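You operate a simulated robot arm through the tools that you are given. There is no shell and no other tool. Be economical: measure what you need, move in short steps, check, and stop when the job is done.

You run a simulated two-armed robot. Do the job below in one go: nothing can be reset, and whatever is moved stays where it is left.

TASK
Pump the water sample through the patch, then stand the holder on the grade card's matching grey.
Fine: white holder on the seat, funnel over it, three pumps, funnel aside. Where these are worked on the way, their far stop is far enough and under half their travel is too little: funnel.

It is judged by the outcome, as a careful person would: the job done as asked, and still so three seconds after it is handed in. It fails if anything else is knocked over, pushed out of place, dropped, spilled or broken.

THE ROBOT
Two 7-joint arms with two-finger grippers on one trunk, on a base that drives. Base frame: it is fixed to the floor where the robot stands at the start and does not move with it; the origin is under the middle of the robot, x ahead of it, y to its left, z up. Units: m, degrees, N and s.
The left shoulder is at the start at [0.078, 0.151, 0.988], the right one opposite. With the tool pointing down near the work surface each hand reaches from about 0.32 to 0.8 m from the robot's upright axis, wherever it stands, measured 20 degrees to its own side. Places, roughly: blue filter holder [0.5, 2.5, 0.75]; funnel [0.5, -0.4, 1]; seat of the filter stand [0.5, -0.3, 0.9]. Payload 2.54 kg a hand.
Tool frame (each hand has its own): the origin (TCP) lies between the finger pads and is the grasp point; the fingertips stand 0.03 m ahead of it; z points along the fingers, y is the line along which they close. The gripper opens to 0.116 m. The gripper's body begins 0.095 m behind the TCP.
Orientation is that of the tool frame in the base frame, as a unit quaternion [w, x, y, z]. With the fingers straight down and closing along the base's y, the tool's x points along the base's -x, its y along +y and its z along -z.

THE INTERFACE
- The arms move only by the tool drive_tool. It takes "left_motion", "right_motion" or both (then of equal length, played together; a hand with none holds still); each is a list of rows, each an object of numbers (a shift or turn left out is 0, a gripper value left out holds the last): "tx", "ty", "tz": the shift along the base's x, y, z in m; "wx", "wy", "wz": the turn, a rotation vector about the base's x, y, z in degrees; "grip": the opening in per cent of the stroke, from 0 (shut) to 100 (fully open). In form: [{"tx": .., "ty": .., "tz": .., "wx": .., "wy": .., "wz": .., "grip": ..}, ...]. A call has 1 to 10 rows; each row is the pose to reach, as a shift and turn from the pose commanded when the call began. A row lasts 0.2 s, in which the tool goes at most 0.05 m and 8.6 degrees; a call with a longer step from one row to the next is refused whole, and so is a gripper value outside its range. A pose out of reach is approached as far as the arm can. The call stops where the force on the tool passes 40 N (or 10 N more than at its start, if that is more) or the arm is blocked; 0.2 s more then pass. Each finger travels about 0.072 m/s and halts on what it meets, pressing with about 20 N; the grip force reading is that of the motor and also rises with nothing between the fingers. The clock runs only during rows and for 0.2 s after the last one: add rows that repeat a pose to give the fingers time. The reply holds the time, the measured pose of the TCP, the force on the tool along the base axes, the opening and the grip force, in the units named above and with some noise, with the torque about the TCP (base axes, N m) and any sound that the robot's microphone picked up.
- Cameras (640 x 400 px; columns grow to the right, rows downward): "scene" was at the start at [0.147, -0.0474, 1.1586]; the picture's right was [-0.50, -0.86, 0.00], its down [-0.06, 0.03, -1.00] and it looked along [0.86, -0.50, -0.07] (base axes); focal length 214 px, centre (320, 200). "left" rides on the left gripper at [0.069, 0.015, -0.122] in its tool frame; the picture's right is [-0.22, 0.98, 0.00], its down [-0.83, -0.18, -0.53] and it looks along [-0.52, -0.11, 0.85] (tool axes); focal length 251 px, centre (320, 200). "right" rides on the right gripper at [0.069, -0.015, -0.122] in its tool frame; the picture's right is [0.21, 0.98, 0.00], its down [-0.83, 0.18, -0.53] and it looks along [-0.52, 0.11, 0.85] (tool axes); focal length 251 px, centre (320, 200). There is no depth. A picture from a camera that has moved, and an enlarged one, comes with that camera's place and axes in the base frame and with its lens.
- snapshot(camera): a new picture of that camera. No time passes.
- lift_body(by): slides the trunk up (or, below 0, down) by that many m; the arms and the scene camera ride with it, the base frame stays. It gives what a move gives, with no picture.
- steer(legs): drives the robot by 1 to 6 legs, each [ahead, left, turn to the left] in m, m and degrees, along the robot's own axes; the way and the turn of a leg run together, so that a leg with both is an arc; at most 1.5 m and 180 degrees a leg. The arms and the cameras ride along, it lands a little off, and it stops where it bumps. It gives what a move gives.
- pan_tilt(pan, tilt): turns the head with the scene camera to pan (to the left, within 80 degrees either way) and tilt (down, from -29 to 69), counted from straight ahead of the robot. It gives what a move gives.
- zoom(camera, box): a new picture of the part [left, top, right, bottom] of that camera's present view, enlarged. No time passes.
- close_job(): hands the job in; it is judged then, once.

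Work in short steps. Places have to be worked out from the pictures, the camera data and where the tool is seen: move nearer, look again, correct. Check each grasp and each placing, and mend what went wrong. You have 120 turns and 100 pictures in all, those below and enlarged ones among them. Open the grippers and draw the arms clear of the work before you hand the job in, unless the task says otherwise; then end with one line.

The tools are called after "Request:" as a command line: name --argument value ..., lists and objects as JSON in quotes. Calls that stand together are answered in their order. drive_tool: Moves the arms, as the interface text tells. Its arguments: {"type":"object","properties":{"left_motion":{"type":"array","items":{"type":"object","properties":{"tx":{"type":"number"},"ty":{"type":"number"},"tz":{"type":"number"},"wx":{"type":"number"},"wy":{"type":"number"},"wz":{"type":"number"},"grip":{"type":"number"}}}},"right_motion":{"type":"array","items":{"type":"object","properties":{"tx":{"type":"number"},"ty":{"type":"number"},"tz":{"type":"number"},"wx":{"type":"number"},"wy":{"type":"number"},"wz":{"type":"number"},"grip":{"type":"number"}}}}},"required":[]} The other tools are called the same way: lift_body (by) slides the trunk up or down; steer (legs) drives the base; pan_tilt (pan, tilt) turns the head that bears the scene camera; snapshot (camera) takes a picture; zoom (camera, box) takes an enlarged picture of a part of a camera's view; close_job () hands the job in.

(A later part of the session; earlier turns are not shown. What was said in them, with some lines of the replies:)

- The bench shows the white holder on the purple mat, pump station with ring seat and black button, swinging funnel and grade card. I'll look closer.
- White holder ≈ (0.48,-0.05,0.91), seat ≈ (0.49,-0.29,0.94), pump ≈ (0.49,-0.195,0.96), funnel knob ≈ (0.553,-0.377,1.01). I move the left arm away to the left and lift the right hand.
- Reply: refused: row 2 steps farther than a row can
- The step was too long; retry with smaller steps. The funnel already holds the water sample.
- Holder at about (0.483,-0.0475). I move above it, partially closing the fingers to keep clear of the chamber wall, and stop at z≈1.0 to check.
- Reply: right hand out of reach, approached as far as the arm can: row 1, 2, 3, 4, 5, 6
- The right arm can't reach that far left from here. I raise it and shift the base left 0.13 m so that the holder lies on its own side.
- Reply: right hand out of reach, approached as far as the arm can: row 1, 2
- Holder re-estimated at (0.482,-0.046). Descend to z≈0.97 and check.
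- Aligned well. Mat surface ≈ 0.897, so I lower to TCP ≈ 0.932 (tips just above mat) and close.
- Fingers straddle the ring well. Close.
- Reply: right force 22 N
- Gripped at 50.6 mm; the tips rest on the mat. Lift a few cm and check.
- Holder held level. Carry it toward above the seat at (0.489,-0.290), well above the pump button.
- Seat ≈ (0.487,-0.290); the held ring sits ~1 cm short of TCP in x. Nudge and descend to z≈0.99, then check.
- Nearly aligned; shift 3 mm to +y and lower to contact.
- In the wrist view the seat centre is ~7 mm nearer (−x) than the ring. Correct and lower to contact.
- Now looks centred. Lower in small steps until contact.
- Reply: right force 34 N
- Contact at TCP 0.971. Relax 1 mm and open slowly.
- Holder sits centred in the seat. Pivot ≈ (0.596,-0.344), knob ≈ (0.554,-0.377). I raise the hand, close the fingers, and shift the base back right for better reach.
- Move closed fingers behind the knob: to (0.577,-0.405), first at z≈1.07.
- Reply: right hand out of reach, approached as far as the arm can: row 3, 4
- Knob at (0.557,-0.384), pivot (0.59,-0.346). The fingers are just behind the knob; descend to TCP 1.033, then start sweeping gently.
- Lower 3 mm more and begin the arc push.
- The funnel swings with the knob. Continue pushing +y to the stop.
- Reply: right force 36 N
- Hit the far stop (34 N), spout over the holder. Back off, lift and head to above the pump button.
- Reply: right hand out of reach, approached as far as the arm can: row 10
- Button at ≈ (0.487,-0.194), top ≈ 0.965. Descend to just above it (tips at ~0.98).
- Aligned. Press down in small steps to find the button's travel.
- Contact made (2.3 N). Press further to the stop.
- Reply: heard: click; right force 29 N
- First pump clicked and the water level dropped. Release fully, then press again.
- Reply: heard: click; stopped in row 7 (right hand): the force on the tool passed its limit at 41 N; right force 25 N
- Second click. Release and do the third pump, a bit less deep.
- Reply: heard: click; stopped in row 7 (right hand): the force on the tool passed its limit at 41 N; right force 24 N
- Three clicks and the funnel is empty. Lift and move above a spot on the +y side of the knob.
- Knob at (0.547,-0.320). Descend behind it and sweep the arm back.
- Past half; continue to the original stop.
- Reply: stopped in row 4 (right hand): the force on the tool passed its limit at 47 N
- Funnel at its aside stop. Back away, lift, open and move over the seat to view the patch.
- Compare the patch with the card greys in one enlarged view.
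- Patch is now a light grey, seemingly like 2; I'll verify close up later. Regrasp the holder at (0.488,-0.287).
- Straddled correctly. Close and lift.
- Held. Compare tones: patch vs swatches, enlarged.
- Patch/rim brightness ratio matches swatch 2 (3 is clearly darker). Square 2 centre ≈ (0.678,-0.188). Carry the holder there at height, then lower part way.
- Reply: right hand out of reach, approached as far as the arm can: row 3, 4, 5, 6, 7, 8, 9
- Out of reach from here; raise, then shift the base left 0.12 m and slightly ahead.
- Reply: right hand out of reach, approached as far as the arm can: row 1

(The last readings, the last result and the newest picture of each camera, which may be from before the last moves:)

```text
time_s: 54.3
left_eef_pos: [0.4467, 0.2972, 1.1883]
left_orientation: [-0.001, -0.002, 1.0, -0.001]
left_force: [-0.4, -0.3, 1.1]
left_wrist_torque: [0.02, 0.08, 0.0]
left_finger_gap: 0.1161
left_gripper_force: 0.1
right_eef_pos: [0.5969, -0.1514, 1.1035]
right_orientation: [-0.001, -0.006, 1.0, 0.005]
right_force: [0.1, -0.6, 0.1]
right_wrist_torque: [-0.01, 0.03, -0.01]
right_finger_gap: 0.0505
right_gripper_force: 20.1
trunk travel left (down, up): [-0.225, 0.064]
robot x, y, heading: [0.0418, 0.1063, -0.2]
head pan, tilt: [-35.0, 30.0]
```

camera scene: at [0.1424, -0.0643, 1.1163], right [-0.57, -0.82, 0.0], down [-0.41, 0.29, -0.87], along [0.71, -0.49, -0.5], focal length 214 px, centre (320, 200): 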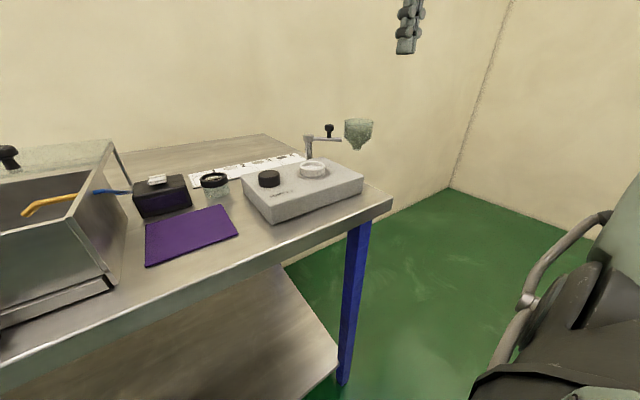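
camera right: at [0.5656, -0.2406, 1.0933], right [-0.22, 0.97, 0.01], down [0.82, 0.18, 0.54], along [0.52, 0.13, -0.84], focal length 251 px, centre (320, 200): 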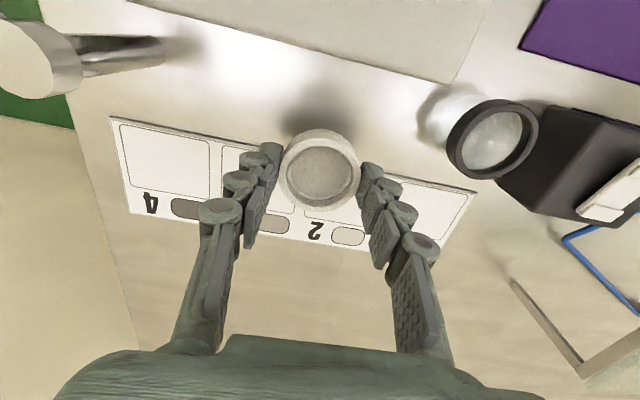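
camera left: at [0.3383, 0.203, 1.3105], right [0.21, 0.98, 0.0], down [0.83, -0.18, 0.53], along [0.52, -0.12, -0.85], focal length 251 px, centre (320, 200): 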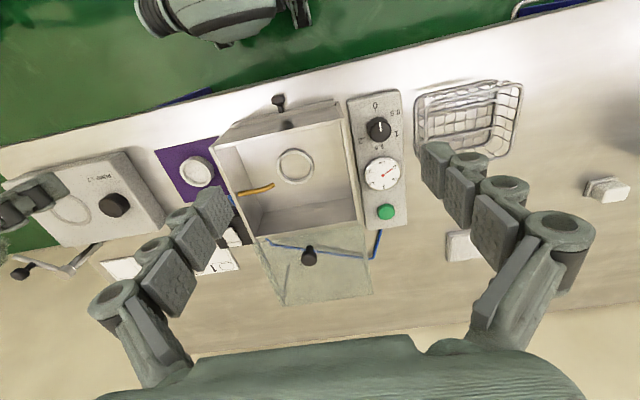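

Request:
drive_tool --right_motion '[{"tx": 0.028, "ty": -0.013}, {"tx": 0.056, "ty": -0.026}, {"tx": 0.084, "ty": -0.037}, {"tx": 0.084, "ty": -0.037, "tz": -0.045}, {"tx": 0.084, "ty": -0.037, "tz": -0.09}, {"tx": 0.084, "ty": -0.037, "tz": -0.13}, {"tx": 0.084, "ty": -0.037, "tz": -0.13}]'

Request:
snapshot --camera "right"

Request:
zoom --camera "scene" --box '[220, 90, 380, 200]'

```text
time_s: 55.9
left_eef_pos: [0.4461, 0.2961, 1.1907]
left_orientation: [0.0, -0.003, 1.0, -0.001]
left_force: [1.4, -0.1, -1.0]
left_wrist_torque: [0.01, 0.02, 0.03]
left_finger_gap: 0.1157
left_gripper_force: 0.1
right_eef_pos: [0.6816, -0.1883, 0.9737]
right_orientation: [0.001, -0.005, 1.0, 0.006]
right_force: [-0.1, 0.2, -0.6]
right_wrist_torque: [0.02, 0.0, -0.01]
right_finger_gap: 0.0506
right_gripper_force: 20.0
right hand out of reach, approached as far as the arm can: row 2, 3, 4
trunk travel left (down, up): [-0.225, 0.064]
robot x, y, heading: [0.0423, 0.1073, 0.3]
head pan, tilt: [-35.0, 30.0]
```

```text
33 pictures are left
camera right: at [0.6126, -0.2054, 1.0952], right [-0.23, 0.97, 0.01], down [0.82, 0.18, 0.54], along [0.52, 0.13, -0.84], focal length 251 px, centre (320, 200)
```

right: 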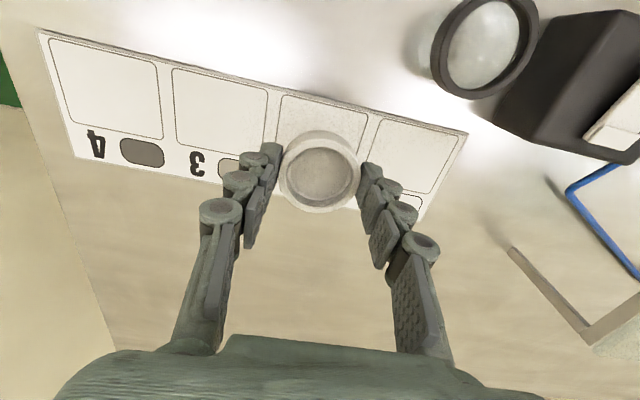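

```text
3.64 times, centred on (300, 145) of scene
camera zoom: at [0.1833, 0.0542, 1.1164], right [-0.57, -0.82, 0.0], down [-0.41, 0.28, -0.87], along [0.71, -0.49, -0.5], focal length 780 px, centre (393, 400)
```

zoom: 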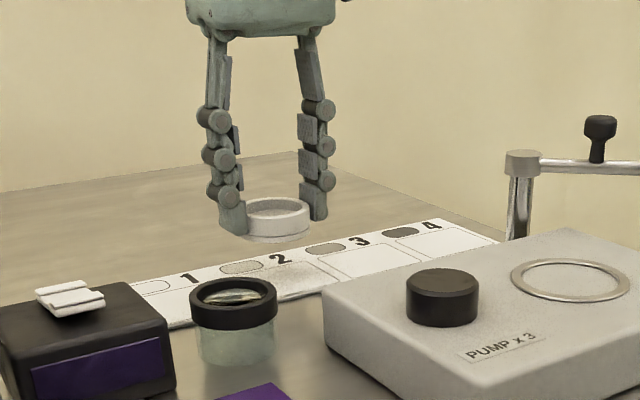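

Reached. Holder ≈ (0.677,-0.190), square 2 ≈ (0.676,-0.190). Lower to just above the card.

Request:
drive_tool --right_motion '[{"tz": -0.012}, {"tz": -0.024}, {"tz": -0.031}, {"tz": -0.034}]'

Request:
snapshot --camera "right"

Request:
zoom --camera "scene" --box '[230, 110, 350, 186]'

```text
time_s: 56.9
left_eef_pos: [0.4449, 0.2962, 1.1893]
left_orientation: [0.0, -0.003, 1.0, -0.002]
left_force: [0.1, 0.5, -0.2]
left_wrist_torque: [0.0, 0.01, 0.01]
left_finger_gap: 0.1162
left_gripper_force: 0.0
right_eef_pos: [0.6803, -0.1873, 0.9377]
right_orientation: [-0.001, -0.005, 1.0, 0.006]
right_force: [0.5, -0.3, -1.1]
right_wrist_torque: [-0.01, 0.0, 0.0]
right_finger_gap: 0.0504
right_gripper_force: 19.9
trunk travel left (down, up): [-0.225, 0.064]
robot x, y, heading: [0.0426, 0.1051, 0.4]
head pan, tilt: [-35.0, 30.0]
```

```text
31 pictures are left
camera right: at [0.6116, -0.2048, 1.0606], right [-0.23, 0.97, 0.01], down [0.82, 0.18, 0.54], along [0.52, 0.13, -0.84], focal length 251 px, centre (320, 200)
```

right: 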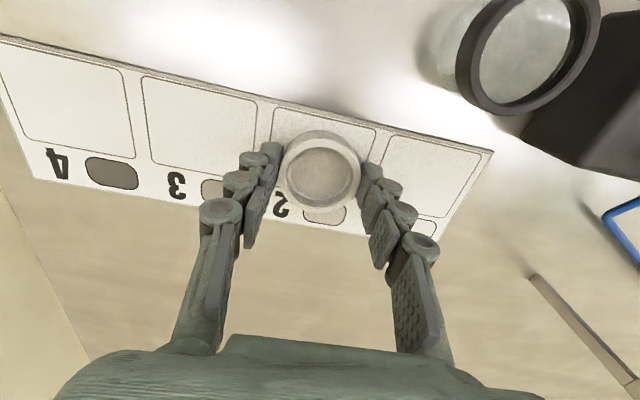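

```text
5.26 times, centred on (290, 148) of scene
camera zoom: at [0.1834, 0.0542, 1.1163], right [-0.57, -0.82, 0.0], down [-0.41, 0.28, -0.87], along [0.71, -0.49, -0.5], focal length 1129 px, centre (478, 474)
```

zoom: 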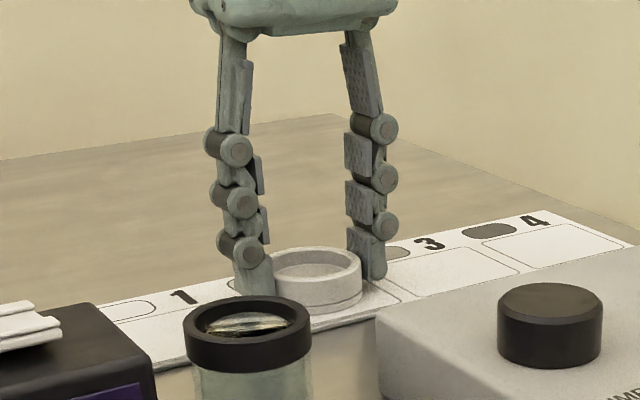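

Well centred on square 2. Lower to contact and release.

Request:
drive_tool --right_motion '[{"tz": -0.002, "ty": -0.002, "tx": -0.001}, {"tz": -0.004, "ty": -0.002, "tx": -0.001}, {"tz": -0.006, "ty": -0.002, "tx": -0.001}, {"tz": -0.007, "ty": -0.002, "tx": -0.001}]'

```text
time_s: 57.9
left_eef_pos: [0.444, 0.2962, 1.1892]
left_orientation: [0.001, -0.002, 1.0, -0.001]
left_force: [-0.2, -0.3, 0.7]
left_wrist_torque: [0.01, 0.03, -0.03]
left_finger_gap: 0.1158
left_gripper_force: 0.1
right_eef_pos: [0.6789, -0.1894, 0.9347]
right_orientation: [0.003, -0.005, 1.0, 0.006]
right_force: [1.4, 0.1, 14.2]
right_wrist_torque: [0.03, -0.1, 0.06]
right_finger_gap: 0.0505
right_gripper_force: 20.0
trunk travel left (down, up): [-0.225, 0.064]
robot x, y, heading: [0.0393, 0.1098, -0.0]
head pan, tilt: [-35.0, 30.0]
```

Contact (14 N). Relax to neutral, open, and raise straight up.

Request:
drive_tool --right_motion '[{"tz": 0.004}, {"tz": 0.004, "grip": 46}, {"tz": 0.004, "grip": 52}, {"tz": 0.004, "grip": 60}, {"tz": 0.004, "grip": 66}, {"tz": 0.004, "grip": 66}]'

Request:
drive_tool --right_motion '[{"tz": 0.03}, {"tz": 0.07}, {"tz": 0.11}, {"tz": 0.15}, {"tz": 0.15, "tx": -0.04}, {"tz": 0.15, "tx": -0.08}, {"tz": 0.15, "tx": -0.08}]'

Request:
snapshot --camera "right"

Request:
zoom --camera "scene" --box '[230, 110, 350, 186]'

```text
time_s: 59.3
left_eef_pos: [0.445, 0.2961, 1.1898]
left_orientation: [0.0, -0.003, 1.0, 0.0]
left_force: [0.9, 0.5, 0.6]
left_wrist_torque: [0.01, -0.02, -0.01]
left_finger_gap: 0.116
left_gripper_force: 0.1
right_eef_pos: [0.6792, -0.1909, 0.9372]
right_orientation: [0.0, -0.005, 1.0, 0.007]
right_force: [0.1, 0.6, -0.1]
right_wrist_torque: [-0.02, -0.02, 0.01]
right_finger_gap: 0.0768
right_gripper_force: 0.0
trunk travel left (down, up): [-0.225, 0.064]
robot x, y, heading: [0.0384, 0.1098, 0.0]
head pan, tilt: [-35.0, 30.0]
```

```text
time_s: 60.9
left_eef_pos: [0.4456, 0.2965, 1.1898]
left_orientation: [-0.001, -0.003, 1.0, -0.001]
left_force: [0.5, 0.5, 0.2]
left_wrist_torque: [0.01, -0.01, 0.02]
left_finger_gap: 0.116
left_gripper_force: 0.0
right_eef_pos: [0.6012, -0.1896, 1.0855]
right_orientation: [0.0, -0.005, 1.0, 0.006]
right_force: [0.3, 0.3, -0.1]
right_wrist_torque: [-0.07, 0.0, 0.02]
right_finger_gap: 0.0766
right_gripper_force: 0.1
right hand out of reach, approached as far as the arm can: row 4
trunk travel left (down, up): [-0.225, 0.064]
robot x, y, heading: [0.0418, 0.1072, 0.2]
head pan, tilt: [-35.0, 30.0]
```

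```text
29 pictures are left
camera right: at [0.5314, -0.2073, 1.2077], right [-0.22, 0.97, 0.01], down [0.82, 0.18, 0.54], along [0.52, 0.13, -0.84], focal length 251 px, centre (320, 200)
```

right: 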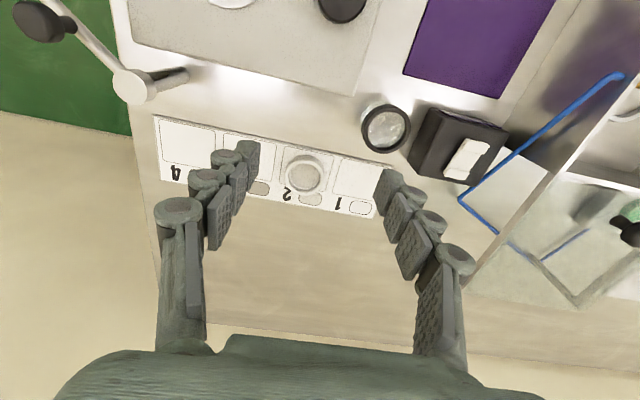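

```text
5.26 times, centred on (290, 148) of scene
camera zoom: at [0.1838, 0.0542, 1.1162], right [-0.57, -0.82, 0.0], down [-0.41, 0.28, -0.87], along [0.71, -0.49, -0.5], focal length 1129 px, centre (478, 474)
```

zoom: 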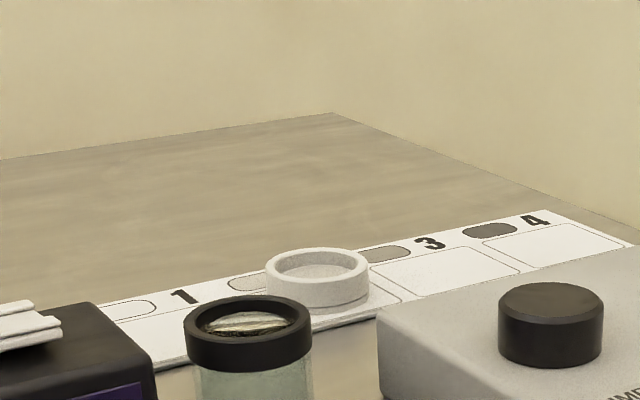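

Placed. Retract the arm aside, then check position and tone closely.

Request:
drive_tool --right_motion '[{"tx": -0.04, "tz": 0.01}, {"tx": -0.08, "tz": 0.02}, {"tx": -0.12, "tz": 0.03}, {"tx": -0.15, "tz": 0.04}, {"tx": -0.15, "tz": 0.05}]'

Request:
zoom --camera "right" --box '[220, 150, 420, 275]'

Request:
snapshot --camera "scene"

```text
time_s: 62.1
left_eef_pos: [0.4455, 0.2972, 1.189]
left_orientation: [0.0, -0.002, 1.0, -0.001]
left_force: [0.4, 0.5, 0.2]
left_wrist_torque: [0.0, -0.01, -0.01]
left_finger_gap: 0.116
left_gripper_force: 0.0
right_eef_pos: [0.4494, -0.1907, 1.1388]
right_orientation: [0.0, -0.005, 1.0, 0.006]
right_force: [0.3, 0.3, 1.1]
right_wrist_torque: [-0.01, -0.01, 0.02]
right_finger_gap: 0.0763
right_gripper_force: 0.1
trunk travel left (down, up): [-0.225, 0.064]
robot x, y, heading: [0.0409, 0.1102, 0.1]
head pan, tilt: [-35.0, 30.0]
```

```text
3.20 times, centred on (320, 212) of right
camera zoom: at [0.3811, -0.2077, 1.2606], right [-0.23, 0.97, 0.01], down [0.82, 0.18, 0.54], along [0.52, 0.13, -0.84], focal length 805 px, centre (320, 160)
```

zoom: 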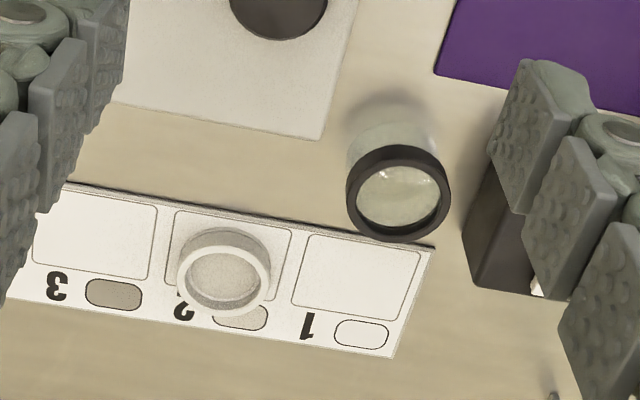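

```text
26 pictures are left
camera scene: at [0.1835, 0.0543, 1.1163], right [-0.57, -0.82, 0.0], down [-0.41, 0.28, -0.87], along [0.71, -0.49, -0.5], focal length 214 px, centre (320, 200)
```

scene: 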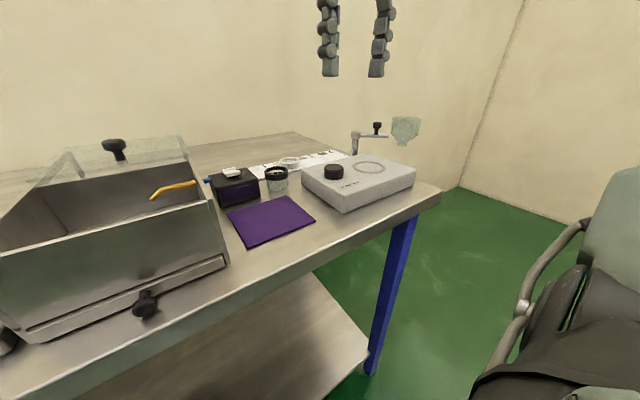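

Enlarge once more to compare patch against swatches 2 and 3 in even light.

Request:
zoom --camera "right" --box '[240, 210, 350, 265]'

Request:
zoom --camera "scene" --box '[260, 140, 350, 190]'

```text
5.82 times, centred on (295, 238) of right
camera zoom: at [0.3811, -0.2077, 1.2606], right [-0.23, 0.97, 0.01], down [0.82, 0.18, 0.54], along [0.52, 0.13, -0.84], focal length 1463 px, centre (466, -18)
```

zoom: 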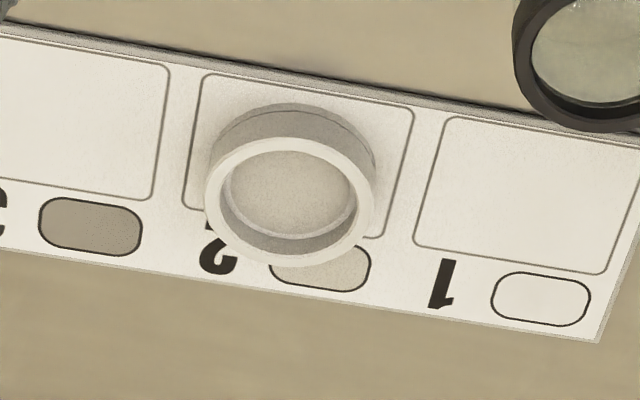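

```text
7.11 times, centred on (305, 165) of scene
camera zoom: at [0.1835, 0.0543, 1.1163], right [-0.57, -0.82, 0.0], down [-0.41, 0.28, -0.87], along [0.71, -0.49, -0.5], focal length 1525 px, centre (427, 449)
```

zoom: 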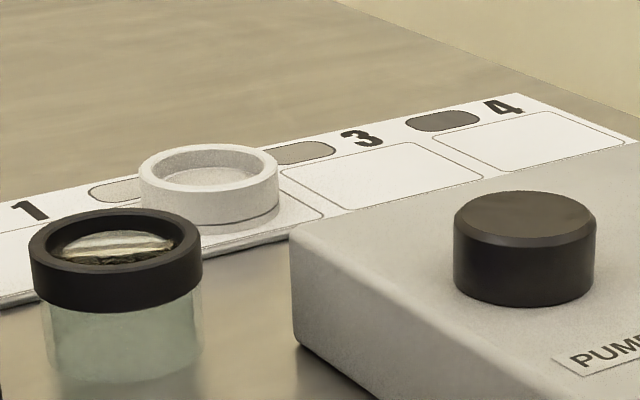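

The patch tone matches swatch 2 and the holder stands in its square. Open the gripper fully, draw the arm clear, then hand in.

Request:
drive_tool --right_motion '[{"tx": -0.03, "tz": 0.02, "grip": 100}, {"tx": -0.06, "tz": 0.04, "grip": 100}, {"tx": -0.06, "tz": 0.04, "grip": 100}]'

Request:
close_job

```text
time_s: 62.9
left_eef_pos: [0.4457, 0.296, 1.1886]
left_orientation: [-0.001, -0.003, 1.0, -0.001]
left_force: [0.4, 0.4, -0.8]
left_wrist_torque: [0.02, 0.05, -0.05]
left_finger_gap: 0.1162
left_gripper_force: 0.0
right_eef_pos: [0.3928, -0.1892, 1.1776]
right_orientation: [0.001, -0.005, 1.0, 0.006]
right_force: [0.8, -0.2, 0.0]
right_wrist_torque: [0.02, 0.0, 0.01]
right_finger_gap: 0.116
right_gripper_force: 0.1
trunk travel left (down, up): [-0.225, 0.064]
robot x, y, heading: [0.037, 0.105, 0.4]
head pan, tilt: [-35.0, 30.0]
```

```text
The job is handed in.
```

I pumped the sample through the patch with three clicks, swung the funnel aside to its stop, and stood the white holder on grade 2, the grey that matched the patch by eye.
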